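You operate a simulated robot arm through the tools that you are given. There is no shell and no other tool. Be economical: measure what you need, move in short steps, check, and stop when the job is done.

Carry out the task below with a simulated robot arm. There is one attempt and no reset: what you move stays moved.

TASK
Open the sink-side upper drawer.
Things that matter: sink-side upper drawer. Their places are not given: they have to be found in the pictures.

It is judged by the outcome, as a careful person would: the job done as asked, and still so three seconds after it is handed in. It fails if anything else is knocked over, pushed out of place, dropped, spilled or broken.

THE ROBOT
A 6-joint arm with a two-finger parallel gripper, fixed in place. Base frame: the origin is at the foot of the arm, x ahead of it, y to its left, z up. Lengths are in cm, angles in rad, forces in N, time in s.
With the tool pointing down near the work surface it reaches from about 22 to 62 cm from the base axis. Its first joint turns from -1.152 to 1.152 rad. Payload 2.7 kg.
Tool frame: the origin (TCP) lies between the finger pads and is the grasp point; the fingertips stand 2.3 cm ahead of it; z points along the fingers, y is the line along which they close. The gripper opens to 9.4 cm. The fingers are 3.8 cm wide and 1 cm thick; the gripper's body (5.4 by 9.6 cm) begins 3.9 cm behind the TCP.
Orientation is that of the tool frame in the base frame, as a unit quaternion [w, x, y, z]. With the fingers straight down and closing along the base's y, the tool's x points along the base's -x, its y along +y and its z along -z.

THE INTERFACE
- The arm moves only by the tool jog_arm. Its argument "deltas" is a list of rows, each a list of 3 entries, a list of its own where there are three numbers: the turn, a rotation vector about the tool's x, y, z in rad, then the shift along the tool's x, y, z in cm, then the opening, from 0 (shut) to 1 (fully open). In form: [[[wx, wy, wz], [dx, dy, dz], hand], ...]. A call has 1 to 8 rows; each row shifts and turns the commanded pose from where the row before left it, along the tool's axes as they then stand. A row lasts 0.2 s, in which the tool goes at most 5 cm and 0.15 rad; a call with a longer step from one row to the next is refused whole, and so is a gripper value outside its range. A pose out of reach is approached as far as the arm can. The call stops where the force on the tool passes 40 N (or 10 N more than at its start, if that is more) or the arm is blocked; 0.2 s more then pass. The fingers move at their own pace (about 4.5 cm/s each) and stop on an object; they squeeze with about 36 N. The grip force told is the motor's: it shows also when the fingers shut on nothing. Time passes only in rows, and 0.2 s behind the last, so rows that do not move let the fingers close. It gives the time, the measured TCP pose, the force on the tool (base axes), the opening and the grip force at its end, in the units of the frame above (readings bear some noise).
- Cameras (640 x 400 px; columns grow to the right, rows downward): "scene" is fixed at [8.54, -44.12, 140.47]; the picture's right is [0.67, -0.75, 0.00], its down [-0.42, -0.38, -0.83] and it looks along [0.62, 0.55, -0.56] (base axes); focal length 322 px, centre (320, 200). "wrist" rides on the gripper at [-3.9, 0, -4.4] in the tool frame; the picture's right is [0.00, -1.00, 0.00], its down [0.97, 0.00, -0.24] and it looks along [0.24, 0.00, 0.97] (tool axes); focal length 218 px, centre (320, 200).
- camera(camera): a new picture of that camera. No time passes.
- measure_at(camera, pixels): there is no depth. For up to 12 entries [column, row, z] of the newest picture of that camera ("zoom" is the newest enlarged one), the place [x, y] in the base frame at which the ray of that pixel passes the height z, good to about 0.2 cm. No time passes.
- close_up(camera, box): a new picture of the part [left, top, right, bottom] of that camera's present view, enlarged. No time passes.
- close_job(): hands the job in; it is judged then, once.

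Work in short steps. Measure before you move; look again where a grasp or a placing could have gone wrong, and mend it. You have 60 turns and 20 pictures in all, the two below and enlarged ones among them. Open the gripper and draw the arm clear of the work before you hand the job in, unless the task says otherwise; then end with one line.

The tools are called after "Call:" as name(argument=value, ...) on one line, values as JSON. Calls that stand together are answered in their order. jog_arm: Moves the arm, as the interface text tells. Its arguments: {"type":"object","properties":{"deltas":{"type":"array"}},"required":["deltas"]} The other tools are called the same way: camera (camera) takes a picture; measure_at (camera, pixels) gives the place at which the rays of pixels pass given heights; close_up (camera, box) takes an enlarged picture of a part of a camera's view; close_job () hands the job in.

At the start:

```text
t: 0.0
eef_pos: [37.81, 14.43, 102.74]
orientation: [0.001, 0.0, 1.0, 0.0]
contact_force: [0.2, -0.7, 0.5]
gripper_width: 9.4
grip_force: 0.0
```

scene: 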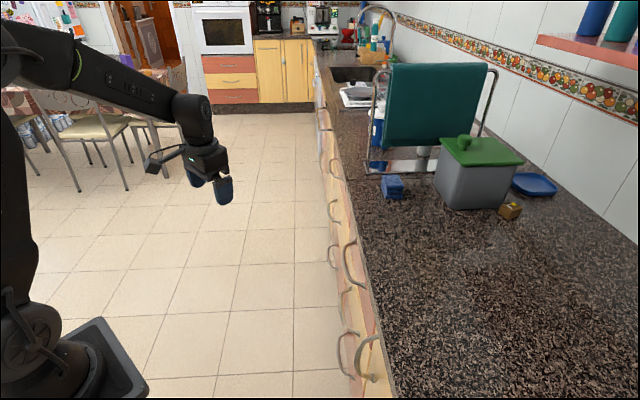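
wrist: 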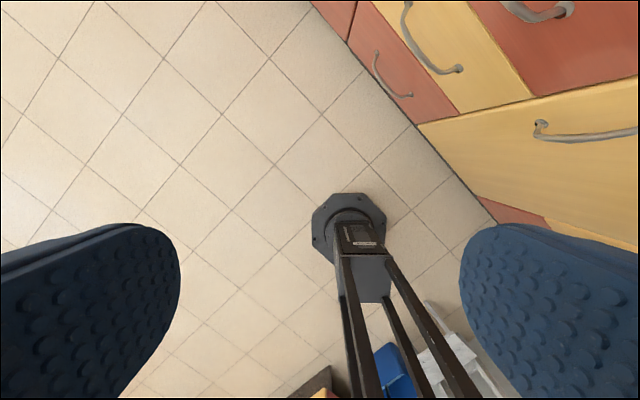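

I start by looking closely at the drawer fronts and measuring the counter edge.

Call:
close_up(camera="scene", box=[280, 80, 440, 400])

Call:
measure_at(camera="scene", pixels=[[395, 398, 70.5], [340, 180, 70.5], [320, 90, 70.5], [345, 245, 60], [365, 290, 60], [355, 378, 60], [390, 100, 70.5], [320, 180, 60]])

Call:
close_up(camera="wrist", box=[310, 0, 640, 260])

```text
1.25 times, centred on (360, 240) of scene
```

zoom: 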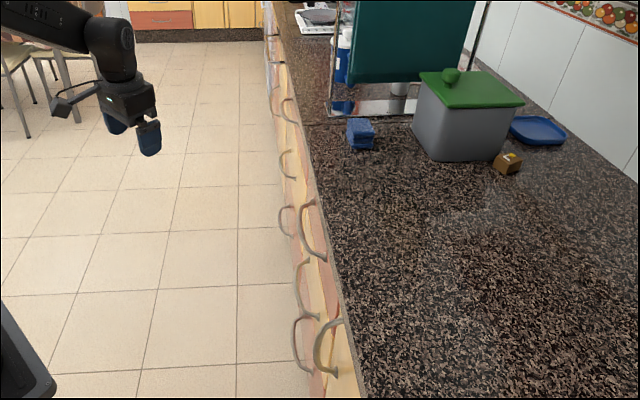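

```text
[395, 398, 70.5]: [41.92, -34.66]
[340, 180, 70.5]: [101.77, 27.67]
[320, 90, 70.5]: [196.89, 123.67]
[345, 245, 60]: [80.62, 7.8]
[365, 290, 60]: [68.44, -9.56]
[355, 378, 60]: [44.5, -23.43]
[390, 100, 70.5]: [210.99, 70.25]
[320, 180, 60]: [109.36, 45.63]
```

```text
1.54 times, centred on (475, 130) of wrist
```

zoom: 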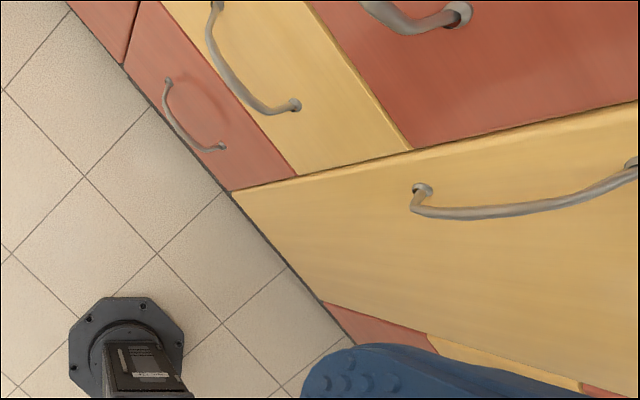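

The front runs at about 45° (direction (0.7, 0.7)), with the sink at the far end. The wrist shows a red/yellow/red drawer column, a wide yellow door, then another column. I enlarge the scene view to tell the columns apart.

Call:
close_up(camera="scene", box=[260, 200, 420, 300])

Call:
close_up(camera="scene", box=[260, 300, 420, 400])

Call:
close_up(camera="scene", box=[260, 80, 420, 180])

```text
4.00 times, centred on (340, 250) of scene
```

zoom: 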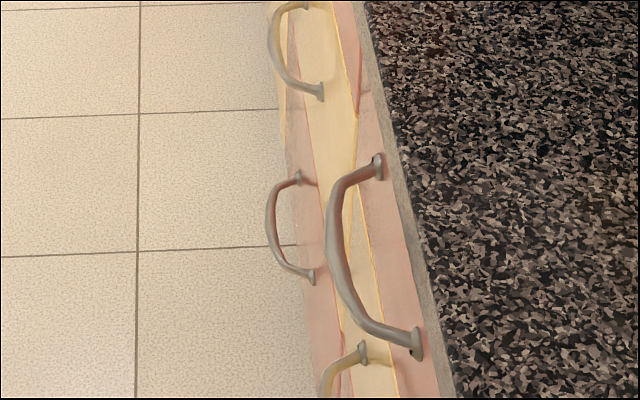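

```text
4.00 times, centred on (340, 350) of scene
```

zoom: 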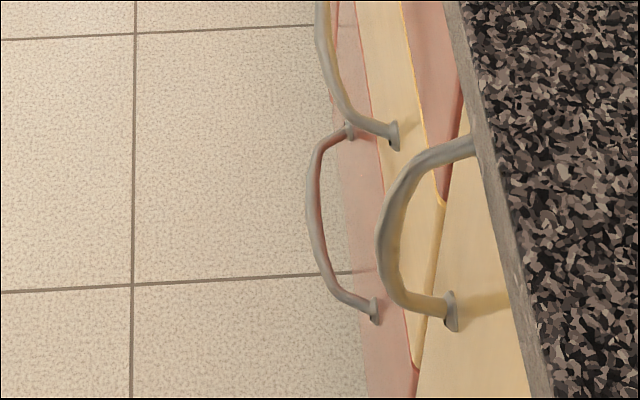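

```text
4.00 times, centred on (340, 130) of scene
```

zoom: 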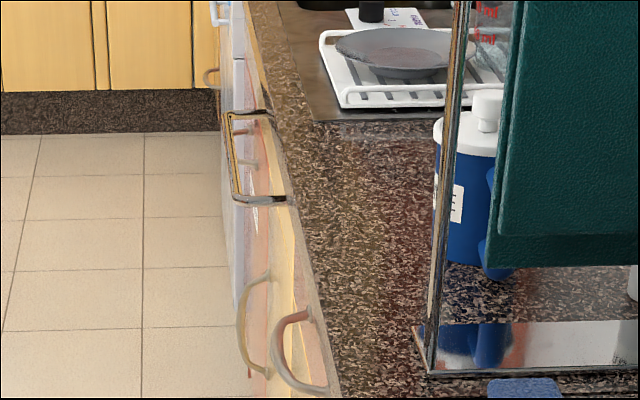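

Call:
measure_at(camera="scene", pixels=[[354.5, 241, 64], [363.7, 286, 64], [345, 265, 64], [336, 159, 64], [341, 177, 64], [379, 336, 60], [372, 377, 50], [350.5, 288, 45], [358, 334, 45]])

Call:
measure_at(camera="wrist", pixels=[[569, 8, 64], [500, 4, 64], [460, 68, 45], [412, 96, 25], [540, 130, 50], [415, 125, 7], [480, 195, 7], [310, 0, 7], [348, 42, 7]])

```text
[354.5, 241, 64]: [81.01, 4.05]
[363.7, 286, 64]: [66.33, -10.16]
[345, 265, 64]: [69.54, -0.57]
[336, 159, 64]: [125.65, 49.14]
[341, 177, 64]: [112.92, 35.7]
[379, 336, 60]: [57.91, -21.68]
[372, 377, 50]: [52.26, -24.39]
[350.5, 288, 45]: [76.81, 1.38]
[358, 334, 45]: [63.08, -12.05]
```

```text
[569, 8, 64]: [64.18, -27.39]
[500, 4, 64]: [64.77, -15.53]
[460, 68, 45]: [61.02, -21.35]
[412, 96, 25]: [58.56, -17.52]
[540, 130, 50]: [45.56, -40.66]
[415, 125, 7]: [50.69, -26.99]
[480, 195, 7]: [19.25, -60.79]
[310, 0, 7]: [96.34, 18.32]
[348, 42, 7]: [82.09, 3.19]
```

Combining both cameras, the near reachable red upper drawer, sink-side of the yellow door, has its handle base on plane x−y≈73. The bar centre is at about (60.6, −6.7, 76). The next column sinkward is over 1 m away, out of reach. I turn the tool to point horizontally at the front, with the fingers closing vertically.

Call:
jog_arm(deltas=[[[0.1235, -0.0511, -0.0511], [0, 0, 0], 1], [[0.1235, -0.0511, -0.0511], [0, 0, 0], 1], [[0.1235, -0.0511, -0.0511], [0, 0, 0], 1], [[0.1235, -0.0511, -0.0511], [0, 0, 0], 1], [[0.1235, -0.0511, -0.0511], [0, 0, 0], 1], [[0.1235, -0.0511, -0.0511], [0, 0, 0], 1], [[0.1235, -0.0511, -0.0511], [0, 0, 0], 1], [[0.1235, -0.0511, -0.0511], [0, 0, 0], 1]])

Call:
jog_arm(deltas=[[[0.1235, -0.0511, -0.0511], [0, 0, 0], 1], [[0.1235, -0.0511, -0.0511], [0, 0, 0], 1], [[0.1235, -0.0511, -0.0511], [0, 0, 0], 1], [[0.1235, -0.0511, -0.0511], [0, 0, 0], 1], [[0, 0, 0], [0, 0, 0], 1]])

```text
t: 1.8
eef_pos: [37.71, 14.51, 102.76]
orientation: [0.194, -0.194, 0.839, -0.469]
contact_force: [-0.4, 0.2, 0.3]
gripper_width: 9.38
grip_force: 0.1
```

```text
t: 3.0
eef_pos: [37.78, 14.43, 102.87]
orientation: [-0.27, 0.271, -0.652, 0.654]
contact_force: [0.5, -0.4, 0.9]
gripper_width: 9.38
grip_force: 0.0
```

The tool now points at the front. I lower it to z≈76 and move partly forward, then look.

Call:
jog_arm(deltas=[[[0, 0, 0], [0, 3.8, 2], 1], [[0, 0, 0], [0, 3.8, 2], 1], [[0, 0, 0], [0, 3.8, 2], 1], [[0, 0, 0], [0, 3.8, 2], 1], [[0, 0, 0], [0, 3.8, 2], 1], [[0, 0, 0], [0, 3.8, 2], 1], [[0, 0, 0], [0, 3.8, 2], 1], [[0, 0, 0], [0, 0, 0], 1]])

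Call:
camera(camera="wrist")

Call:
camera(camera="scene")

```text
t: 4.8
eef_pos: [47.71, 4.43, 76.14]
orientation: [-0.271, 0.27, -0.653, 0.653]
contact_force: [0.6, 0.9, -0.1]
gripper_width: 9.41
grip_force: 0.0
```

```text
12 pictures are left
```

wrist: 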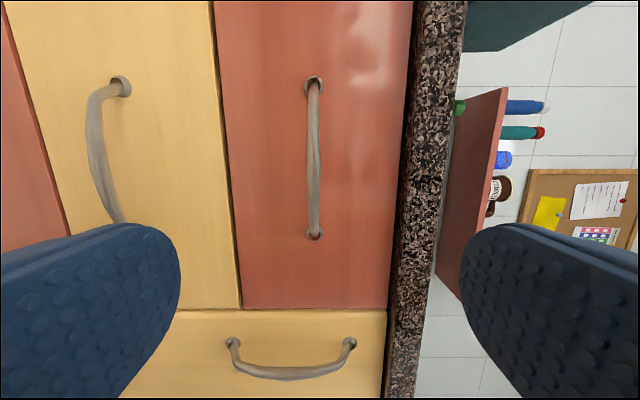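

```text
11 pictures are left
```

scene: 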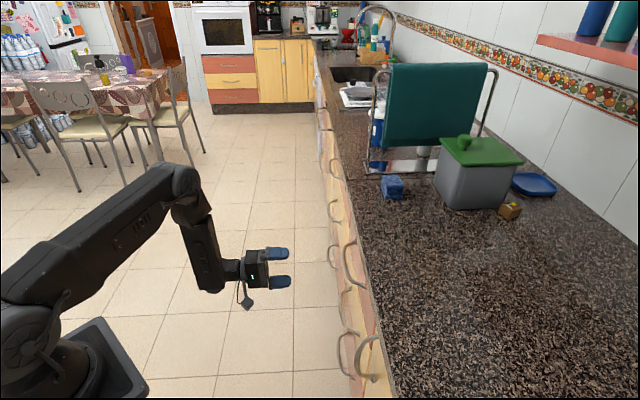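

The handle bar runs at col ~314, rows 85–235, so its centre is about 1.8 cm sinkward and 0.6 cm below the tool axis, about 17 cm ahead. I advance 12 cm with these corrections and look again.

Call:
jog_arm(deltas=[[[0, 0, 0], [-0.45, 0.15, 3], 0.7], [[0, 0, 0], [-0.45, 0.15, 3], 0.7], [[0, 0, 0], [-0.45, 0.15, 3], 0.7], [[0, 0, 0], [-0.45, 0.15, 3], 0.7], [[0, 0, 0], [0, 0, 0], 0.7]])

Call:
camera(camera="wrist")

```text
t: 6.0
eef_pos: [57.53, -2.71, 75.58]
orientation: [-0.27, 0.271, -0.653, 0.654]
contact_force: [-0.8, -0.3, -0.3]
gripper_width: 6.57
grip_force: 0.0
```

```text
10 pictures are left
```

wrist: 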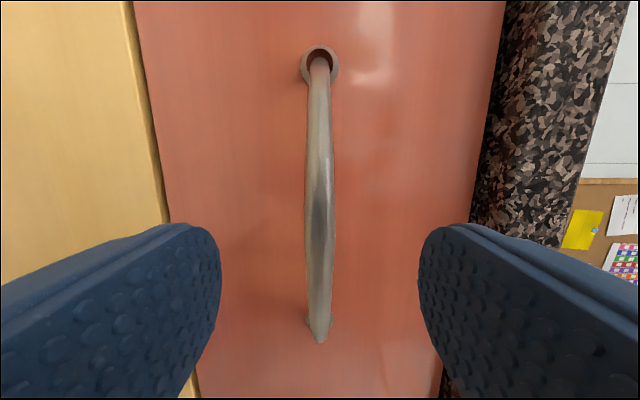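

The bar is centred between the fingers (col 320), the front is about 8.5 cm ahead and the bar about 4.5 cm. I advance 4.5 and close.

Call:
jog_arm(deltas=[[[0, 0, 0], [0.1, 0, 1.5], 0.7], [[0, 0, 0], [0.1, 0, 1.5], 0.7], [[0, 0, 0], [0.1, 0, 1.5], 0.7], [[0, 0, 0], [0, 0, 0], 0.7]])

Call:
jog_arm(deltas=[[[0, 0, 0], [0, 0, 0], 0.3], [[0, 0, 0], [0, 0, 0], 0.0], [[0, 0, 0], [0, 0, 0], 0.0], [[0, 0, 0], [0, 0, 0], 0.0], [[0, 0, 0], [0, 0, 0], 0.0]])

Call:
camera(camera="wrist")

```text
t: 7.0
eef_pos: [60.38, -6.09, 75.58]
orientation: [0.27, -0.27, 0.654, -0.653]
contact_force: [0.3, 0.9, 0.3]
gripper_width: 6.6
grip_force: 0.1
```

```text
t: 8.2
eef_pos: [60.42, -6.04, 75.52]
orientation: [-0.271, 0.271, -0.653, 0.653]
contact_force: [2.2, 0.0, -4.6]
gripper_width: 1.37
grip_force: 45.3
```

```text
9 pictures are left
```

wrist: 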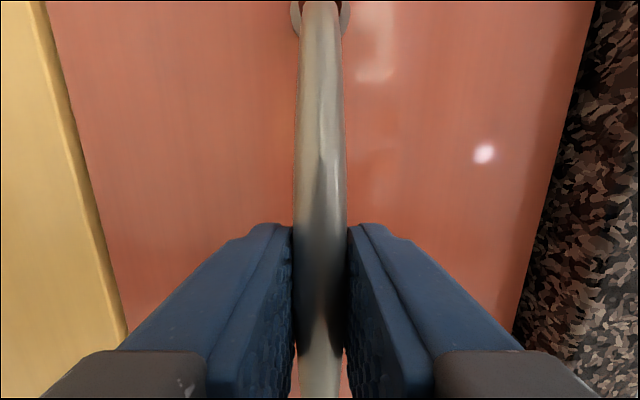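

The fingers hold the bar at an opening of 1.37 cm. I pull straight back in small steps.

Call:
jog_arm(deltas=[[[0, 0, 0], [0, 0, -1], 0], [[0, 0, 0], [0, 0, -1], 0], [[0, 0, 0], [0, 0, -1], 0], [[0, 0, 0], [0, 0, -1], 0], [[0, 0, 0], [0, 0, -1], 0], [[0, 0, 0], [0, 0, 0], 0]])

Call:
camera(camera="scene")

```text
t: 9.6
eef_pos: [56.79, -2.46, 75.57]
orientation: [0.271, -0.271, 0.654, -0.652]
contact_force: [7.8, 4.7, -10.4]
gripper_width: 1.36
grip_force: 44.8
```

```text
8 pictures are left
```

scene: 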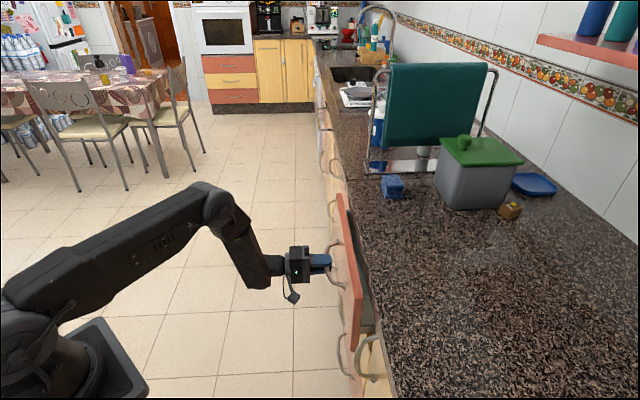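

The red drawer is coming out. I continue pulling.

Call:
jog_arm(deltas=[[[0, 0, 0], [0, 0, -1.5], 0], [[0, 0, 0], [0, 0, -1.5], 0], [[0, 0, 0], [0, 0, -1.5], 0], [[0, 0, 0], [0, 0, -1.5], 0], [[0, 0, 0], [0, 0, -1.5], 0], [[0, 0, 0], [0, 0, -1.5], 0], [[0, 0, 0], [0, 0, -1.5], 0], [[0, 0, 0], [0, 0, 0], 0]])

Call:
jog_arm(deltas=[[[0, 0, 0], [0, 0, -1.5], 0], [[0, 0, 0], [0, 0, -1.5], 0], [[0, 0, 0], [0, 0, -1.5], 0], [[0, 0, 0], [0, 0, -1.5], 0], [[0, 0, 0], [0, 0, 0], 0]])

Call:
camera(camera="scene")

```text
t: 11.4
eef_pos: [49.43, 4.96, 75.54]
orientation: [0.27, -0.272, 0.654, -0.652]
contact_force: [13.3, 13.2, -19.9]
gripper_width: 1.35
grip_force: 44.4
```

```text
t: 12.6
eef_pos: [45.17, 9.2, 75.53]
orientation: [-0.27, 0.271, -0.653, 0.654]
contact_force: [3.3, 3.7, -14.8]
gripper_width: 1.37
grip_force: 45.6
```

```text
7 pictures are left
```

scene: 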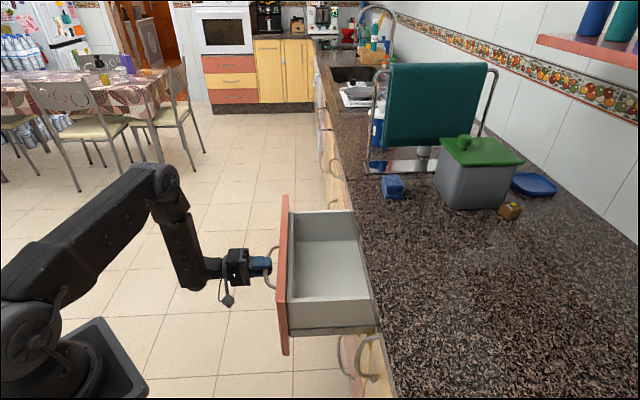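

It is open about 21.5 cm with low force. I pull further, watching for the end stop.

Call:
jog_arm(deltas=[[[0, 0, 0], [0, 0, -1.2], 0], [[0, 0, 0], [0, 0, -1.2], 0], [[0, 0, 0], [0, 0, -1.2], 0], [[0, 0, 0], [0, 0, -1.2], 0], [[0, 0, 0], [0, 0, -1.2], 0], [[0, 0, 0], [0, 0, -1.2], 0], [[0, 0, 0], [0, 0, 0], 0]])

```text
t: 14.2
eef_pos: [40.16, 14.24, 75.39]
orientation: [0.27, -0.271, 0.654, -0.653]
contact_force: [7.4, 5.7, -21.4]
gripper_width: 1.36
grip_force: 45.3
```

Call:
jog_arm(deltas=[[[0, 0, 0], [0, 0, -1], 0], [[0, 0, 0], [0, 0, -1], 0], [[0, 0, 0], [0, 0, -1], 0], [[0, 0, 0], [0, 0, -1], 0], [[0, 0, 0], [0, 0, 0], 0]])

Call:
camera(camera="scene")

```text
t: 15.4
eef_pos: [37.24, 17.03, 75.53]
orientation: [0.271, -0.271, 0.654, -0.653]
contact_force: [5.3, 3.0, -13.8]
gripper_width: 1.38
grip_force: 45.1
```

```text
6 pictures are left
```

scene: 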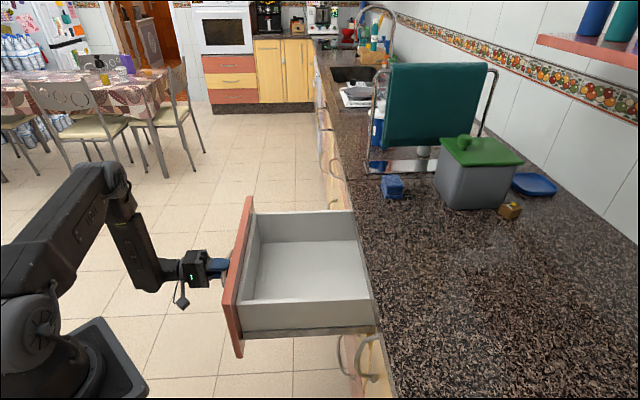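

The drawer is out about 33 cm. I release and back off along the tool axis.

Call:
jog_arm(deltas=[[[0, 0, 0], [0, 0, 0], 0.4], [[0, 0, 0], [0, 0, 0], 0.7], [[0, 0, 0], [0, 0, 0], 0.7], [[0, 0, 0], [0, 0, 0], 0.7]])

Call:
jog_arm(deltas=[[[0, 0, 0], [0, 0, -1], 0.7], [[0, 0, 0], [0, 0, -1], 0.7], [[0, 0, 0], [0, 0, -1], 0.7], [[0, 0, 0], [0, 0, -1], 0.7], [[0, 0, 0], [0, 0, -1], 0.7], [[0, 0, 0], [0, 0, -1], 0.7], [[0, 0, 0], [0, 0, 0], 0.7]])

Call:
camera(camera="scene")

```text
t: 16.4
eef_pos: [37.24, 17.09, 75.54]
orientation: [-0.271, 0.271, -0.653, 0.653]
contact_force: [0.1, 0.5, 0.2]
gripper_width: 6.55
grip_force: 0.1
```

```text
t: 18.0
eef_pos: [33.02, 21.3, 75.5]
orientation: [-0.27, 0.27, -0.653, 0.654]
contact_force: [0.4, -0.1, -0.5]
gripper_width: 6.59
grip_force: 0.1
```

```text
5 pictures are left
```

scene: 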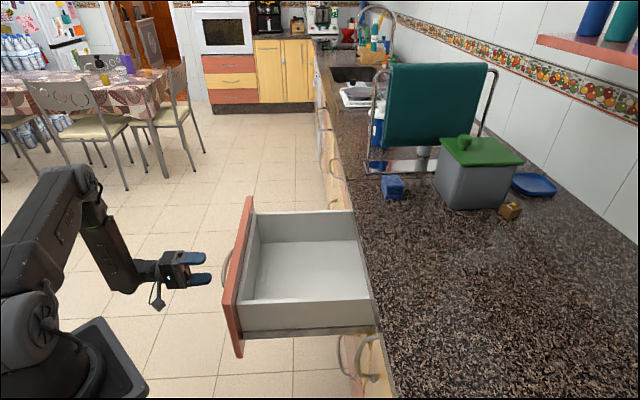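

The drawer stays open, the gripper is clear of the handle, and nothing else has moved. I hand it in.

Call:
close_job()

```text
The job is handed in.
```

I opened the red upper drawer on the sink side of the yellow door by about 33 cm; it stayed open after I let go, the arm is clear, and nothing else moved. There is another red upper drawer further toward the sink, but at over 1 m it was out of reach, so I took this one to be the drawer you meant.
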